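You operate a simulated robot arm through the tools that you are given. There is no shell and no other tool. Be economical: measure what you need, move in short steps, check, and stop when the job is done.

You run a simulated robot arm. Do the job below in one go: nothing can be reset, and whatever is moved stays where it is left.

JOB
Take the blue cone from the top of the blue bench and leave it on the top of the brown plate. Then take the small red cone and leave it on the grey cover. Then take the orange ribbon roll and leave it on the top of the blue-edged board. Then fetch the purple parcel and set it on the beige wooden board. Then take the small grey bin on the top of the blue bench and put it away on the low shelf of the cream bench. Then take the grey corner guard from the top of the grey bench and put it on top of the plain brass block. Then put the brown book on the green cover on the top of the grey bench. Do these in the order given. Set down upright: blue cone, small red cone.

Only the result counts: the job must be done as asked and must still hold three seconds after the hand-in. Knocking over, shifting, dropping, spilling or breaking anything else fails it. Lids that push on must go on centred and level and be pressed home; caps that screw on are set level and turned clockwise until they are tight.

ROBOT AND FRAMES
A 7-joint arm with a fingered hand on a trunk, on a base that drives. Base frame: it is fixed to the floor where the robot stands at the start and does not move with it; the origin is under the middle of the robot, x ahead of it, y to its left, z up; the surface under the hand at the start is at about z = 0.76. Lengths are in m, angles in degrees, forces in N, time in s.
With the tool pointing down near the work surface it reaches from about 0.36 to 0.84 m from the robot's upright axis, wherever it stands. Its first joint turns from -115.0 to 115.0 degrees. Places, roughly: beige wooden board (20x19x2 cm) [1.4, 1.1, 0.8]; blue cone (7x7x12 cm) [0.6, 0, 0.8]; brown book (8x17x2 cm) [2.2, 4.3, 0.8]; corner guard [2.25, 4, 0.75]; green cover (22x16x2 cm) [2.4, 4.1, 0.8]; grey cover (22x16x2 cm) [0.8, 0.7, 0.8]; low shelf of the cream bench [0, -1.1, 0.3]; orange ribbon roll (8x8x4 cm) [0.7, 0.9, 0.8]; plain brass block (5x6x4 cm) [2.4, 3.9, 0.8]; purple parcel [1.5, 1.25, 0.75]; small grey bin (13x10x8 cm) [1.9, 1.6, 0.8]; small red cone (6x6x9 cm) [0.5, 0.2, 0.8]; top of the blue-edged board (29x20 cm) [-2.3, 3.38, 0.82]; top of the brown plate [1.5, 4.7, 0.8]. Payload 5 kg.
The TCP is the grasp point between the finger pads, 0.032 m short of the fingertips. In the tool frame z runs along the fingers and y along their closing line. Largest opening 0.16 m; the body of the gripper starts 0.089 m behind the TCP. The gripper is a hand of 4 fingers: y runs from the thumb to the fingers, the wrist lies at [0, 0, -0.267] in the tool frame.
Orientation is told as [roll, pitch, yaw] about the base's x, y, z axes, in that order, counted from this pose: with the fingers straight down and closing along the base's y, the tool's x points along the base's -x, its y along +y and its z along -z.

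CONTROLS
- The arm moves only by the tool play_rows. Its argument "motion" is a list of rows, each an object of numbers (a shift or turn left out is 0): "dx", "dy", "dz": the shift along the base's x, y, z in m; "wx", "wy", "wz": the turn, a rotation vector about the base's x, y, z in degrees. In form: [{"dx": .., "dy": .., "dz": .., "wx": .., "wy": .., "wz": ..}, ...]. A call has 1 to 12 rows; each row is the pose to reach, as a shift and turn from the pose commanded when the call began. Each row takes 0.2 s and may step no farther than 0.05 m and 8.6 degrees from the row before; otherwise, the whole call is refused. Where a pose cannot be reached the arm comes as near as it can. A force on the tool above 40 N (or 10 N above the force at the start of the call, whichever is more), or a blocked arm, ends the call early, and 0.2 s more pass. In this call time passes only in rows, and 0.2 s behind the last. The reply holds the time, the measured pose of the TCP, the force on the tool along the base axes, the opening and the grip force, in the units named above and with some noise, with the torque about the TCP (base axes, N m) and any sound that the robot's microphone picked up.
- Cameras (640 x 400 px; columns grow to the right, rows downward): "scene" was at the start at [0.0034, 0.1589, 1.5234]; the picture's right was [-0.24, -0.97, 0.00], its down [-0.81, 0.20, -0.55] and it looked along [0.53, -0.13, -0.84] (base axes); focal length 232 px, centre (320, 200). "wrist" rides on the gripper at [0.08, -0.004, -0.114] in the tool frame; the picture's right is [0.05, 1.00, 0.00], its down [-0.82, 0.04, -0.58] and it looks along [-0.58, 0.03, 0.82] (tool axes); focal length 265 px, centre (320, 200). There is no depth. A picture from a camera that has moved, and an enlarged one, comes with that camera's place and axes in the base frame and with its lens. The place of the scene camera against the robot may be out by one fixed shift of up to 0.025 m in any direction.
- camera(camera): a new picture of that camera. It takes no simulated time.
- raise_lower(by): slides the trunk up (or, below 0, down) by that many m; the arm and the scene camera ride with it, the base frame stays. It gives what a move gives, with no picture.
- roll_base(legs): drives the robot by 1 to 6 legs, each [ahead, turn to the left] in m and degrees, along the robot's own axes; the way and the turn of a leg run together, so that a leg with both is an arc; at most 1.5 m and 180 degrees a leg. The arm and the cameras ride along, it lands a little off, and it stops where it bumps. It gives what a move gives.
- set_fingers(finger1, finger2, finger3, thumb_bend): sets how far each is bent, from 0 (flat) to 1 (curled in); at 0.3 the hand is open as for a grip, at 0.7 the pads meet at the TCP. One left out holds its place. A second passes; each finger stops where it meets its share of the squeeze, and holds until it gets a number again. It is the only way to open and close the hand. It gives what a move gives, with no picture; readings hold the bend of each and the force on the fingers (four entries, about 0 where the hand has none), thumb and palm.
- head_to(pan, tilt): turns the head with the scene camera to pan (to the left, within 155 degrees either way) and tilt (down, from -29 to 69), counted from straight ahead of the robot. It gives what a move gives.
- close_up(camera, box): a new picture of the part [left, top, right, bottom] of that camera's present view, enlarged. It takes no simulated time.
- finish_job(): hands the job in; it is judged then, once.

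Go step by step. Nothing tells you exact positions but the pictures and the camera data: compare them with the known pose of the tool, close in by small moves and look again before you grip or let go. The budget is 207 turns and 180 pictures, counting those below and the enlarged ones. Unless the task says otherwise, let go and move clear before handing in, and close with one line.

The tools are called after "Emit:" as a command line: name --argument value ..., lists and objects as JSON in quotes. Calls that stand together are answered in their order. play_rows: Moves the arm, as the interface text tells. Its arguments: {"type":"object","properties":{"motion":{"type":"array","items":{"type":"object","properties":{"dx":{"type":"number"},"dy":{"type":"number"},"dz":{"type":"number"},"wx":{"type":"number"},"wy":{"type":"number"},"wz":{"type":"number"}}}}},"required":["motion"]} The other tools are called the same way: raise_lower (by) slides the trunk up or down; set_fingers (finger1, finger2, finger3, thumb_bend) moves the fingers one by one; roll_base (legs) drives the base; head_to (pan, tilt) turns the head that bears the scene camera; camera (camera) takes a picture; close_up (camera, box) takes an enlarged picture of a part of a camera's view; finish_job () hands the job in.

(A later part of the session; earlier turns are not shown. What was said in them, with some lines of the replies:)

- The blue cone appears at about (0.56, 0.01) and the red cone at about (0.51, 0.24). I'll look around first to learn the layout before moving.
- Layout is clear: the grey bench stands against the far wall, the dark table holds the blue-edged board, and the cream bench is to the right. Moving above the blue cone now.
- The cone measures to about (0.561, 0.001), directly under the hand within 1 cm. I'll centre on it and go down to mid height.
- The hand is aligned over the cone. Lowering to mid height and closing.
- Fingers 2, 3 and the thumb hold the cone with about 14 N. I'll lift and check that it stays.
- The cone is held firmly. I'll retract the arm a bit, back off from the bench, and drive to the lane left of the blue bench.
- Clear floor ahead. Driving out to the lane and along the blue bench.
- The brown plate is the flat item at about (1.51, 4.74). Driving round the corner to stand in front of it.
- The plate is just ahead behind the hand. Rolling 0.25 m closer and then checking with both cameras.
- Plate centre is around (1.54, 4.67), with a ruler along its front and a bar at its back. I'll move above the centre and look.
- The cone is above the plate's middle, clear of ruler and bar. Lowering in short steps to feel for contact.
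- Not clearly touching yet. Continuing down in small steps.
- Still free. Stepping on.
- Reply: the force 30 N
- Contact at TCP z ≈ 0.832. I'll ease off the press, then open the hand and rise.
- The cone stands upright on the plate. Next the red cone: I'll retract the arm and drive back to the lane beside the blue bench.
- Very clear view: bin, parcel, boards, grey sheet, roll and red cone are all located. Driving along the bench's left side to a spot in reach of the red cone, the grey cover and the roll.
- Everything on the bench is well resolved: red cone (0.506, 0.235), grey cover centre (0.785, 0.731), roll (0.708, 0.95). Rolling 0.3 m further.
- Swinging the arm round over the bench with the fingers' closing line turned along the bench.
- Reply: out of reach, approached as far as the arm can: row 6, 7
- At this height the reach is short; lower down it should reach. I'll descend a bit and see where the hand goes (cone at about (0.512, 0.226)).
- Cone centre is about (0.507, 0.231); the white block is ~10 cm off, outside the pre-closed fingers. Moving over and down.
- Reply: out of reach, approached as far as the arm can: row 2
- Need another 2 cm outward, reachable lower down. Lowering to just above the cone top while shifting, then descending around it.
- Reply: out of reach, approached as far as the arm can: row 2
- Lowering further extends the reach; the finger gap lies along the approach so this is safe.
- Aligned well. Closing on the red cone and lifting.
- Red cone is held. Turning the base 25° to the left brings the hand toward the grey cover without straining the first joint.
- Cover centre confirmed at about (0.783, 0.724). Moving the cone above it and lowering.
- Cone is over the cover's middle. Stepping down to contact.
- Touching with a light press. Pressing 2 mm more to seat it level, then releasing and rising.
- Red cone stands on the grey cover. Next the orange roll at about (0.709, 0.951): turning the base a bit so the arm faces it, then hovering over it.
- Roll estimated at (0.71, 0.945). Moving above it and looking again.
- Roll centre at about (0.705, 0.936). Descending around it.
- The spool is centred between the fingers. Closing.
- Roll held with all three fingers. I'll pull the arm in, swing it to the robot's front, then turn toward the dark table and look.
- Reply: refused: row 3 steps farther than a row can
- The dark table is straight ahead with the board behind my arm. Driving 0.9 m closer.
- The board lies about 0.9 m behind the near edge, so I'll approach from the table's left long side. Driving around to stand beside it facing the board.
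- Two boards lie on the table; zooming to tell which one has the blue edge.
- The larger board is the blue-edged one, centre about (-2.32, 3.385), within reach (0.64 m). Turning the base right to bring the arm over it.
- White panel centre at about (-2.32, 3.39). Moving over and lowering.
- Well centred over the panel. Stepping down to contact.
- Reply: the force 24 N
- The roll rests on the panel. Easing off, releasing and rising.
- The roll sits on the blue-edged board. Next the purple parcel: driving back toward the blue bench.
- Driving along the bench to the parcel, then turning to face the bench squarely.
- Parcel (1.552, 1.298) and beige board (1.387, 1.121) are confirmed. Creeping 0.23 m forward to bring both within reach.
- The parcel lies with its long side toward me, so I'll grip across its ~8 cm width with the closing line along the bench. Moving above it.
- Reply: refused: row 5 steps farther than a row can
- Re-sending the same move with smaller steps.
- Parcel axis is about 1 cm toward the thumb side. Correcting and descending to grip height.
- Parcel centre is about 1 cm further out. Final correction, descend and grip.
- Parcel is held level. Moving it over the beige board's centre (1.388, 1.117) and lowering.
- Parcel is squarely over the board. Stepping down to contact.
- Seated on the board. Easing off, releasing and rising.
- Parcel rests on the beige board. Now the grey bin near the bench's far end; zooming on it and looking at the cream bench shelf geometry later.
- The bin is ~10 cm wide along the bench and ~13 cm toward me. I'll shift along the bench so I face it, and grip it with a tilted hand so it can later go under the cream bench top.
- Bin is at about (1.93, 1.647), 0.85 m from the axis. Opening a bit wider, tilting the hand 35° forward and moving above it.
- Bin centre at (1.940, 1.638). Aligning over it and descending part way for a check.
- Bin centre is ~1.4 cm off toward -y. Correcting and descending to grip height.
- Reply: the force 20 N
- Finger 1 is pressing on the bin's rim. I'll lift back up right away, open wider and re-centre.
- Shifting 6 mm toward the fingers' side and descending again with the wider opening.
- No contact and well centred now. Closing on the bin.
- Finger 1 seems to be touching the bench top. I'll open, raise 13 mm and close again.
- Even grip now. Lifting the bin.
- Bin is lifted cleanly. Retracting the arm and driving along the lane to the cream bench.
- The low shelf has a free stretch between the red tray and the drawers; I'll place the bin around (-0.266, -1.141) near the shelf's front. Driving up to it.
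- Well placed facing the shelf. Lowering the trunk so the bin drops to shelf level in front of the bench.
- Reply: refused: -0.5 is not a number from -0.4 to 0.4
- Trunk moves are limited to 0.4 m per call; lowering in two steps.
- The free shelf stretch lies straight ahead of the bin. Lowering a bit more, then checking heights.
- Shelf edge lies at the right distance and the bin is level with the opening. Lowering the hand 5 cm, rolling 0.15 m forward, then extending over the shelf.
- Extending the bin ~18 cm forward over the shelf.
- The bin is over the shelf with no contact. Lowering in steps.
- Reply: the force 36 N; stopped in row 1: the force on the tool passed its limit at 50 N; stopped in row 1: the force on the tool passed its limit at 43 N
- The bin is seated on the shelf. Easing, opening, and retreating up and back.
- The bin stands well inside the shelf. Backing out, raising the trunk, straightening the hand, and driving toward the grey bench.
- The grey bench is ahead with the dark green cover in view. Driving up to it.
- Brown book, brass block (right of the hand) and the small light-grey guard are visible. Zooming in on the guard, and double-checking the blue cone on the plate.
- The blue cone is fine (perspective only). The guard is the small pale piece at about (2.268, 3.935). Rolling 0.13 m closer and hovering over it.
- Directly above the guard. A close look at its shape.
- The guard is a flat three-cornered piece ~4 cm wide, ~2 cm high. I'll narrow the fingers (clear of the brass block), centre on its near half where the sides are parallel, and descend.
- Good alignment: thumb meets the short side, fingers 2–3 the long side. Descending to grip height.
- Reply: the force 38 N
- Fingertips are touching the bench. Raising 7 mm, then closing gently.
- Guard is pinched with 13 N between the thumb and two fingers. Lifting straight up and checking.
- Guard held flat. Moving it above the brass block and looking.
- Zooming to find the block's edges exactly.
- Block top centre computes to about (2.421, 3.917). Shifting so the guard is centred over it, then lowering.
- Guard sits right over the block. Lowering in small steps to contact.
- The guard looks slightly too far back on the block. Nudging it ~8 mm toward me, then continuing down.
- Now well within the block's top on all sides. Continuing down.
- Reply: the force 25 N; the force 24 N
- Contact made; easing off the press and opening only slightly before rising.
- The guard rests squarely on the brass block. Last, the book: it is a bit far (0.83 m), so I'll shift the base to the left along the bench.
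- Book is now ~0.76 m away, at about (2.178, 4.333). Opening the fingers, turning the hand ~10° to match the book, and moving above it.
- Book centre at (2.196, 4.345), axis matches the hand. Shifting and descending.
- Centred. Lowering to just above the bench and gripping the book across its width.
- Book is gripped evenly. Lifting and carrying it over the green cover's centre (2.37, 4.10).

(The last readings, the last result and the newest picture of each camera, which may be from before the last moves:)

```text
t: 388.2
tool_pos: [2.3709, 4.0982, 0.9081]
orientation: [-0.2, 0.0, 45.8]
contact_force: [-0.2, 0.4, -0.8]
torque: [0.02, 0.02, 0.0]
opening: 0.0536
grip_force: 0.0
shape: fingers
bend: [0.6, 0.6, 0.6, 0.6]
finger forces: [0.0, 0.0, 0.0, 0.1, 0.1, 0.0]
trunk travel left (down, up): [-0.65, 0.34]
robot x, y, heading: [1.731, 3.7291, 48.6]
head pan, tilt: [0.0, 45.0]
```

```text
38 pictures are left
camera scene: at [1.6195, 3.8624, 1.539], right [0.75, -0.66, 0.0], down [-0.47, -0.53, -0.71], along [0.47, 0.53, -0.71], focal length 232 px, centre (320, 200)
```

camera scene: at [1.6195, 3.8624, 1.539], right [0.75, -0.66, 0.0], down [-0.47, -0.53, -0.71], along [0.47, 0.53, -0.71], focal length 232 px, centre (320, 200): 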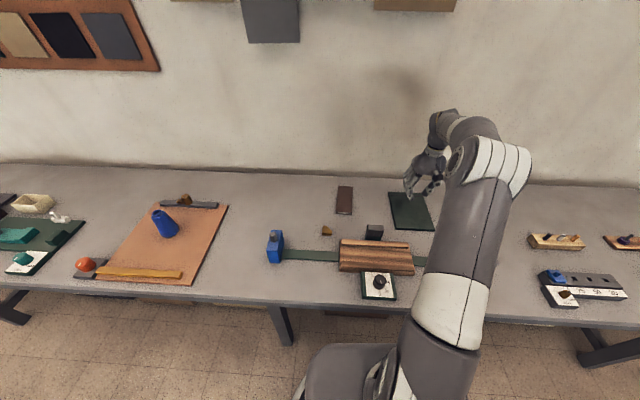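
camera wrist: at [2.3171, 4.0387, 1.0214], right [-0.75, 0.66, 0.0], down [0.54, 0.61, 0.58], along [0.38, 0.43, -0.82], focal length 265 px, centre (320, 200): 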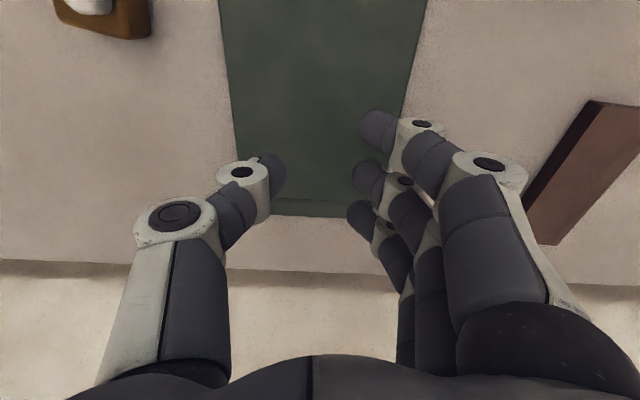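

The book slipped out of the light grip and stayed on the bench. I'll return, grip lower and squeeze harder.

Emit:
set_fingers --finger1 0.38 --finger2 0.38 --finger3 0.38 --thumb_bend 0.38

Emit:
play_rows --motion '[{"dx": -0.025, "dy": 0.034, "wz": -0.9}, {"dx": -0.05, "dy": 0.069, "wz": -1.7}, {"dx": -0.075, "dy": 0.103, "wz": -2.6}, {"dx": -0.1, "dy": 0.138, "wz": -3.4}, {"dx": -0.125, "dy": 0.172, "wz": -4.3}, {"dx": -0.15, "dy": 0.207, "wz": -5.1}, {"dx": -0.175, "dy": 0.242, "wz": -6}]'

Emit:
camera --camera "wrist"

```text
t: 389.2
tool_pos: [2.3712, 4.0983, 0.908]
orientation: [0.0, 0.1, 45.7]
contact_force: [-0.1, 0.8, 0.0]
torque: [-0.02, 0.03, 0.02]
opening: 0.1386
grip_force: 0.1
shape: fingers
bend: [0.38, 0.38, 0.38, 0.38]
finger forces: [0.0, 0.0, 0.0, 0.0, 0.1, 0.0]
trunk travel left (down, up): [-0.65, 0.34]
robot x, y, heading: [1.7261, 3.7236, 48.9]
head pan, tilt: [0.0, 45.0]
```

```text
t: 390.8
tool_pos: [2.1937, 4.3435, 0.9084]
orientation: [-0.1, 0.1, 39.6]
contact_force: [-0.4, -0.3, 0.4]
torque: [0.0, -0.03, 0.0]
opening: 0.1388
grip_force: 0.0
shape: fingers
bend: [0.38, 0.38, 0.38, 0.38]
finger forces: [0.0, 0.0, 0.0, 0.1, 0.0, 0.0]
trunk travel left (down, up): [-0.65, 0.34]
robot x, y, heading: [1.7275, 3.7245, 48.7]
head pan, tilt: [0.0, 45.0]
```

```text
37 pictures are left
camera wrist: at [2.1334, 4.2888, 1.022], right [-0.68, 0.74, 0.0], down [0.6, 0.55, 0.58], along [0.43, 0.39, -0.82], focal length 265 px, centre (320, 200)
```

wrist: 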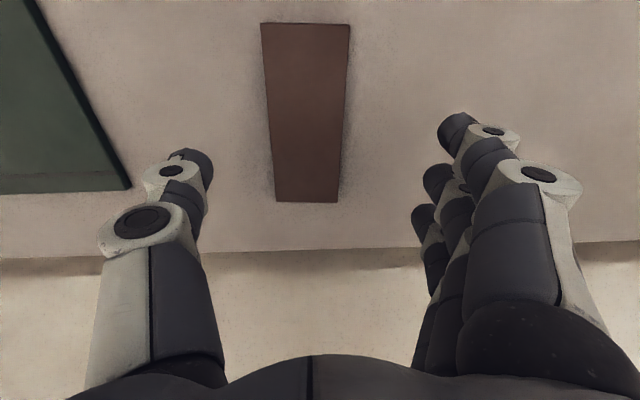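

Book now centred at about (2.208, 4.339). Descending lower this time and closing with full squeeze.

Emit:
play_rows --motion '[{"dx": 0.014, "dy": -0.005, "dz": -0.04, "wz": 1.5}, {"dx": 0.014, "dy": -0.005, "dz": -0.08, "wz": 1.5}, {"dx": 0.014, "dy": -0.005, "dz": -0.103, "wz": 1.5}]'

Emit:
set_fingers --finger1 0.75 --finger2 0.75 --finger3 0.75 --thumb_bend 0.72

Emit:
camera --camera "wrist"

```text
t: 391.6
tool_pos: [2.2081, 4.3367, 0.8069]
orientation: [-0.1, 0.0, 41.2]
contact_force: [0.8, 0.4, -0.4]
torque: [0.0, 0.02, -0.02]
opening: 0.1391
grip_force: 0.1
shape: fingers
bend: [0.38, 0.38, 0.38, 0.38]
finger forces: [0.0, 0.0, 0.0, 0.1, 0.0, 0.1]
trunk travel left (down, up): [-0.65, 0.34]
robot x, y, heading: [1.7278, 3.727, 48.6]
head pan, tilt: [0.0, 45.0]
```

```text
t: 392.6
tool_pos: [2.2084, 4.3369, 0.8064]
orientation: [-0.1, 0.0, 41.2]
contact_force: [0.5, 1.1, 1.2]
torque: [-0.04, 0.0, -0.02]
opening: 0.0774
grip_force: 21.6
shape: fingers
bend: [0.55, 0.55, 0.55, 0.57]
finger forces: [7.1, 7.1, 7.3, 0.1, 21.1, 0.0]
trunk travel left (down, up): [-0.65, 0.34]
robot x, y, heading: [1.7283, 3.7233, 48.8]
head pan, tilt: [0.0, 45.0]
```

```text
36 pictures are left
camera wrist: at [2.15, 4.2817, 0.9197], right [-0.7, 0.72, 0.0], down [0.59, 0.57, 0.58], along [0.41, 0.4, -0.82], focal length 265 px, centre (320, 200)
```

wrist: 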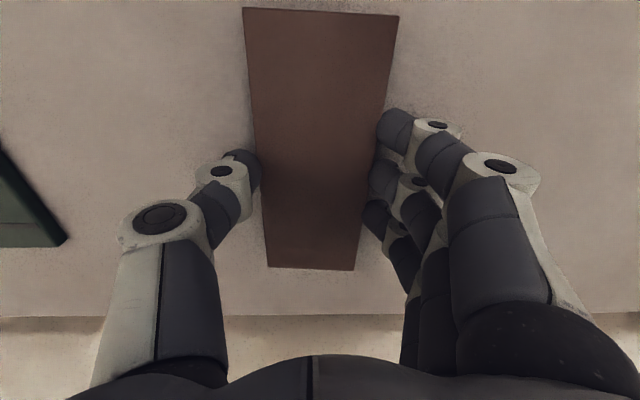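

Full 21 N squeeze now. Lifting slowly and checking the grip.

Emit:
play_rows --motion '[{"dz": 0.008}, {"dz": 0.018}, {"dz": 0.03}, {"dz": 0.042}, {"dz": 0.055}, {"dz": 0.07}]'

Emit:
camera --camera "wrist"

```text
t: 394.0
tool_pos: [2.2101, 4.339, 0.8758]
orientation: [-0.2, 0.1, 41.3]
contact_force: [-0.3, 0.6, -1.0]
torque: [0.0, 0.02, -0.01]
opening: 0.077
grip_force: 21.3
shape: fingers
bend: [0.55, 0.55, 0.55, 0.57]
finger forces: [7.0, 7.0, 7.0, 0.0, 20.4, 0.0]
trunk travel left (down, up): [-0.65, 0.34]
robot x, y, heading: [1.7269, 3.7232, 48.8]
head pan, tilt: [0.0, 45.0]
```

```text
35 pictures are left
camera wrist: at [2.152, 4.2831, 0.9885], right [-0.7, 0.72, 0.0], down [0.59, 0.57, 0.58], along [0.41, 0.4, -0.82], focal length 265 px, centre (320, 200)
```

wrist: 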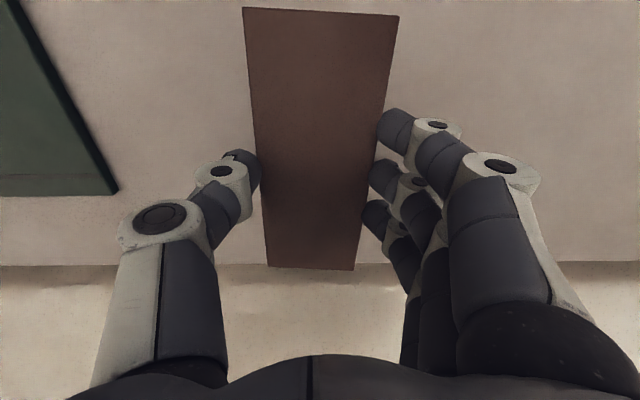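

Held firmly. Carrying smoothly over the green cover.

Emit:
play_rows --motion '[{"dx": 0.015, "dy": -0.022, "dz": 0.01, "wz": 0.4}, {"dx": 0.034, "dy": -0.051, "dz": 0.01, "wz": 0.8}, {"dx": 0.056, "dy": -0.084, "dz": 0.01, "wz": 1.4}, {"dx": 0.079, "dy": -0.119, "dz": 0.01, "wz": 2}, {"dx": 0.102, "dy": -0.153, "dz": 0.01, "wz": 2.6}, {"dx": 0.124, "dy": -0.186, "dz": 0.01, "wz": 3.1}, {"dx": 0.142, "dy": -0.213, "dz": 0.01, "wz": 3.6}, {"dx": 0.155, "dy": -0.233, "dz": 0.01, "wz": 4}, {"dx": 0.162, "dy": -0.243, "dz": 0.01, "wz": 4}]'

Emit:
camera --camera "wrist"

Emit:
close_up --camera "scene" --box '[340, 150, 500, 260]'

```text
t: 396.0
tool_pos: [2.3728, 4.0954, 0.8862]
orientation: [-0.1, 0.2, 45.2]
contact_force: [1.1, -0.8, -1.7]
torque: [0.0, 0.01, 0.02]
opening: 0.0772
grip_force: 20.3
shape: fingers
bend: [0.55, 0.55, 0.55, 0.57]
finger forces: [6.9, 7.0, 7.0, 0.0, 20.1, 0.1]
trunk travel left (down, up): [-0.65, 0.34]
robot x, y, heading: [1.7274, 3.7241, 48.6]
head pan, tilt: [0.0, 45.0]
```

```text
34 pictures are left
camera wrist: at [2.318, 4.0358, 0.9987], right [-0.75, 0.67, 0.0], down [0.54, 0.61, 0.58], along [0.39, 0.43, -0.82], focal length 265 px, centre (320, 200)
```

wrist: 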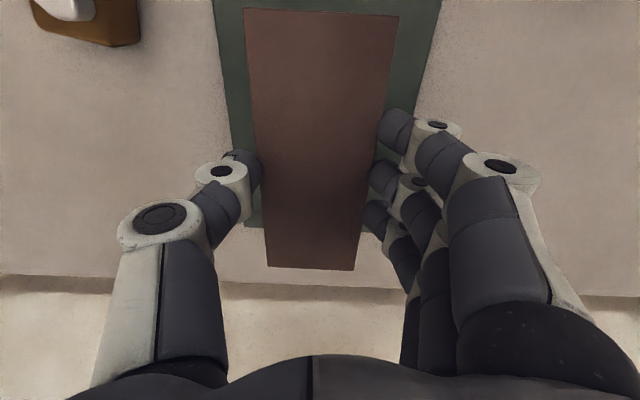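

```text
3.64 times, centred on (420, 205) of scene
camera zoom: at [1.6192, 3.8628, 1.539], right [0.75, -0.66, 0.0], down [-0.47, -0.53, -0.71], along [0.47, 0.53, -0.71], focal length 845 px, centre (-44, 182)
```

zoom: 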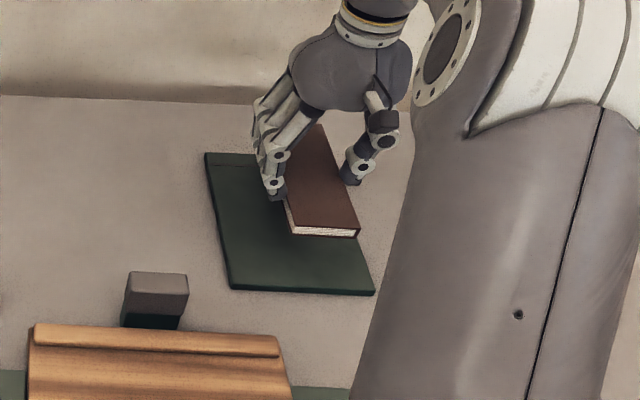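

Book is centred over the cover. Lowering to contact.

Emit:
play_rows --motion '[{"dz": -0.025}, {"dz": -0.045}]'

Emit:
play_rows --motion '[{"dz": -0.006}]'

Emit:
play_rows --motion '[{"dz": -0.005}]'

Emit:
play_rows --motion '[{"dz": -0.004}]'

Emit:
play_rows --motion '[{"dz": -0.003}]'

```text
t: 396.6
tool_pos: [2.3717, 4.0944, 0.839]
orientation: [-0.1, 0.2, 45.1]
contact_force: [-0.1, 0.3, -1.2]
torque: [-0.01, 0.02, 0.01]
opening: 0.0772
grip_force: 20.2
shape: fingers
bend: [0.55, 0.55, 0.55, 0.57]
finger forces: [7.0, 7.0, 7.0, 0.0, 20.1, 0.0]
trunk travel left (down, up): [-0.65, 0.34]
robot x, y, heading: [1.7298, 3.7213, 48.8]
head pan, tilt: [0.0, 45.0]
```

```text
t: 397.0
tool_pos: [2.3716, 4.0945, 0.8347]
orientation: [0.0, 0.1, 45.2]
contact_force: [0.1, 0.2, -1.4]
torque: [-0.01, 0.02, -0.01]
opening: 0.0772
grip_force: 20.8
shape: fingers
bend: [0.55, 0.55, 0.55, 0.57]
finger forces: [6.9, 7.1, 7.0, 0.1, 20.0, 0.0]
trunk travel left (down, up): [-0.65, 0.34]
robot x, y, heading: [1.7263, 3.7213, 48.6]
head pan, tilt: [0.0, 45.0]
```

```text
t: 397.4
tool_pos: [2.3721, 4.0954, 0.8301]
orientation: [-0.2, -0.1, 45.3]
contact_force: [0.4, -0.6, -1.4]
torque: [-0.01, 0.01, -0.02]
opening: 0.0775
grip_force: 20.5
shape: fingers
bend: [0.55, 0.55, 0.55, 0.57]
finger forces: [7.0, 7.0, 7.0, 0.0, 20.0, 0.1]
trunk travel left (down, up): [-0.65, 0.34]
robot x, y, heading: [1.73, 3.7248, 48.5]
head pan, tilt: [0.0, 45.0]
```

```text
t: 397.8
tool_pos: [2.3719, 4.0953, 0.8258]
orientation: [0.0, 0.1, 45.2]
contact_force: [0.0, -0.5, -0.5]
torque: [0.03, 0.02, -0.02]
opening: 0.0775
grip_force: 20.1
shape: fingers
bend: [0.55, 0.55, 0.55, 0.57]
finger forces: [6.9, 7.0, 7.0, 0.0, 20.1, 0.0]
trunk travel left (down, up): [-0.65, 0.34]
robot x, y, heading: [1.7287, 3.7241, 48.9]
head pan, tilt: [0.0, 45.0]
```

```text
t: 398.2
tool_pos: [2.3717, 4.0952, 0.8235]
orientation: [-0.1, 0.0, 45.2]
contact_force: [-0.1, 1.0, -1.8]
torque: [0.0, 0.0, -0.02]
opening: 0.0776
grip_force: 20.0
shape: fingers
bend: [0.55, 0.55, 0.55, 0.57]
finger forces: [7.0, 6.9, 7.0, 0.0, 20.2, 0.1]
trunk travel left (down, up): [-0.65, 0.34]
robot x, y, heading: [1.728, 3.7302, 48.6]
head pan, tilt: [0.0, 45.0]
```

Emit:
play_rows --motion '[{"dz": -0.003}]'

Emit:
play_rows --motion '[{"dz": -0.002}]'

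Emit:
play_rows --motion '[{"dz": -0.002}]'

Emit:
play_rows --motion '[{"dz": -0.002}]'

```text
t: 398.6
tool_pos: [2.3715, 4.0944, 0.8198]
orientation: [0.0, 0.1, 45.3]
contact_force: [0.0, -0.4, -1.8]
torque: [0.0, 0.02, 0.0]
opening: 0.077
grip_force: 20.6
shape: fingers
bend: [0.55, 0.55, 0.55, 0.57]
finger forces: [7.0, 7.0, 7.0, 0.1, 20.1, 0.1]
trunk travel left (down, up): [-0.65, 0.34]
robot x, y, heading: [1.7263, 3.7228, 48.6]
head pan, tilt: [0.0, 45.0]
```

```text
t: 399.0
tool_pos: [2.3725, 4.094, 0.818]
orientation: [-0.1, 0.0, 45.2]
contact_force: [-0.9, -0.3, 1.6]
torque: [-0.1, -0.05, -0.03]
opening: 0.0772
grip_force: 21.4
shape: fingers
bend: [0.55, 0.55, 0.55, 0.57]
finger forces: [7.1, 7.1, 7.0, 0.0, 21.1, 0.0]
trunk travel left (down, up): [-0.65, 0.34]
robot x, y, heading: [1.7264, 3.7261, 48.5]
head pan, tilt: [0.0, 45.0]
```

```text
t: 399.4
tool_pos: [2.3719, 4.0948, 0.8178]
orientation: [-0.1, -0.2, 45.3]
contact_force: [-3.3, -1.4, 8.9]
torque: [-0.26, -0.23, -0.06]
opening: 0.0772
grip_force: 23.5
shape: fingers
bend: [0.55, 0.55, 0.55, 0.57]
finger forces: [7.9, 7.8, 7.7, 0.0, 23.6, 0.0]
trunk travel left (down, up): [-0.65, 0.34]
robot x, y, heading: [1.7268, 3.7246, 48.6]
head pan, tilt: [0.0, 45.0]
```

```text
t: 399.8
tool_pos: [2.3714, 4.0942, 0.817]
orientation: [-0.1, -0.2, 45.2]
contact_force: [-3.1, -1.1, 20.1]
torque: [-0.26, -0.1, -0.02]
opening: 0.0774
grip_force: 24.4
shape: fingers
bend: [0.55, 0.55, 0.55, 0.58]
finger forces: [8.4, 8.3, 8.2, 0.0, 24.2, 0.0]
trunk travel left (down, up): [-0.65, 0.34]
robot x, y, heading: [1.7296, 3.7251, 48.9]
head pan, tilt: [0.0, 45.0]
```

The book rests on the cover. Easing, releasing and rising clear.

Emit:
play_rows --motion '[{"dz": 0.003}]'

Emit:
set_fingers --finger1 0.4 --finger2 0.4 --finger3 0.4 --thumb_bend 0.4

Emit:
play_rows --motion '[{"dz": 0.03}, {"dz": 0.07}, {"dz": 0.11}, {"dz": 0.15}, {"dx": -0.03, "dy": -0.02, "dz": 0.18}, {"dx": -0.06, "dy": -0.04, "dz": 0.21}]'

Emit:
camera --camera "wrist"

Emit:
camera --camera "scene"

```text
t: 400.2
tool_pos: [2.3711, 4.0944, 0.8183]
orientation: [0.0, -0.1, 45.2]
contact_force: [0.7, 1.5, 12.0]
torque: [-0.26, -0.28, -0.02]
opening: 0.0774
grip_force: 24.1
shape: fingers
bend: [0.55, 0.55, 0.55, 0.58]
finger forces: [7.7, 7.8, 7.7, 0.1, 24.1, 0.1]
trunk travel left (down, up): [-0.65, 0.34]
robot x, y, heading: [1.7302, 3.7282, 48.8]
head pan, tilt: [0.0, 45.0]
```

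```text
t: 401.2
tool_pos: [2.3724, 4.0945, 0.8162]
orientation: [-0.1, 0.1, 45.2]
contact_force: [1.3, -0.1, -0.1]
torque: [0.0, 0.02, 0.01]
opening: 0.1307
grip_force: 0.1
shape: fingers
bend: [0.4, 0.4, 0.4, 0.4]
finger forces: [0.0, 0.0, 0.0, 0.0, 0.0, 0.0]
trunk travel left (down, up): [-0.65, 0.34]
robot x, y, heading: [1.731, 3.7198, 48.6]
head pan, tilt: [0.0, 45.0]
```

```text
t: 402.6
tool_pos: [2.3116, 4.0524, 1.0279]
orientation: [0.0, 0.0, 45.2]
contact_force: [-0.5, -0.3, -0.2]
torque: [0.0, -0.03, -0.01]
opening: 0.1307
grip_force: 0.1
shape: fingers
bend: [0.4, 0.4, 0.4, 0.4]
finger forces: [0.0, 0.0, 0.0, 0.0, 0.1, 0.1]
trunk travel left (down, up): [-0.65, 0.34]
robot x, y, heading: [1.7267, 3.7263, 49.0]
head pan, tilt: [0.0, 45.0]
```

```text
32 pictures are left
camera wrist: at [2.2571, 3.9927, 1.1406], right [-0.74, 0.67, 0.0], down [0.54, 0.61, 0.58], along [0.39, 0.43, -0.82], focal length 265 px, centre (320, 200)
```

wrist: 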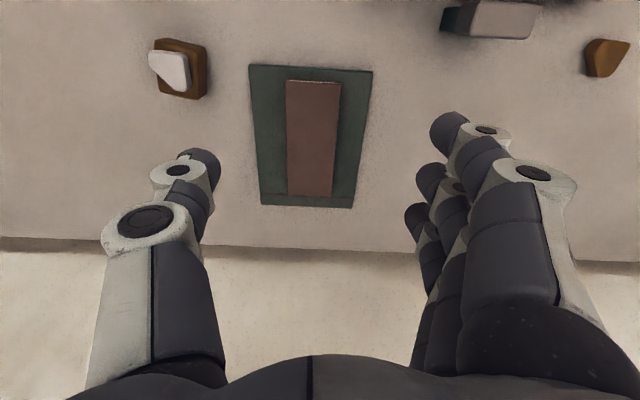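

```text
31 pictures are left
camera scene: at [1.6178, 3.8624, 1.5389], right [0.75, -0.66, 0.0], down [-0.47, -0.53, -0.71], along [0.47, 0.53, -0.71], focal length 232 px, centre (320, 200)
```

scene: 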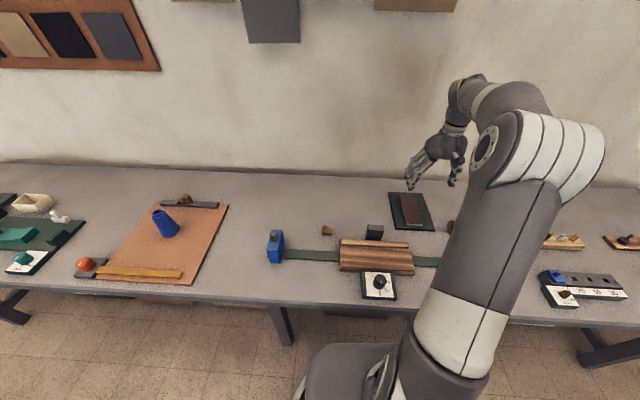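

The book lies squarely on the green cover, the guard is on the brass block, and the hand is clear. All seven moves are done in order, so I'm handing in.

Emit:
finish_job

```text
The job is handed in.
```

All seven items were placed in the order given and the job is handed in; both cones stood upright when last seen, and the book slipped once from a low height before I placed it on the green cover.
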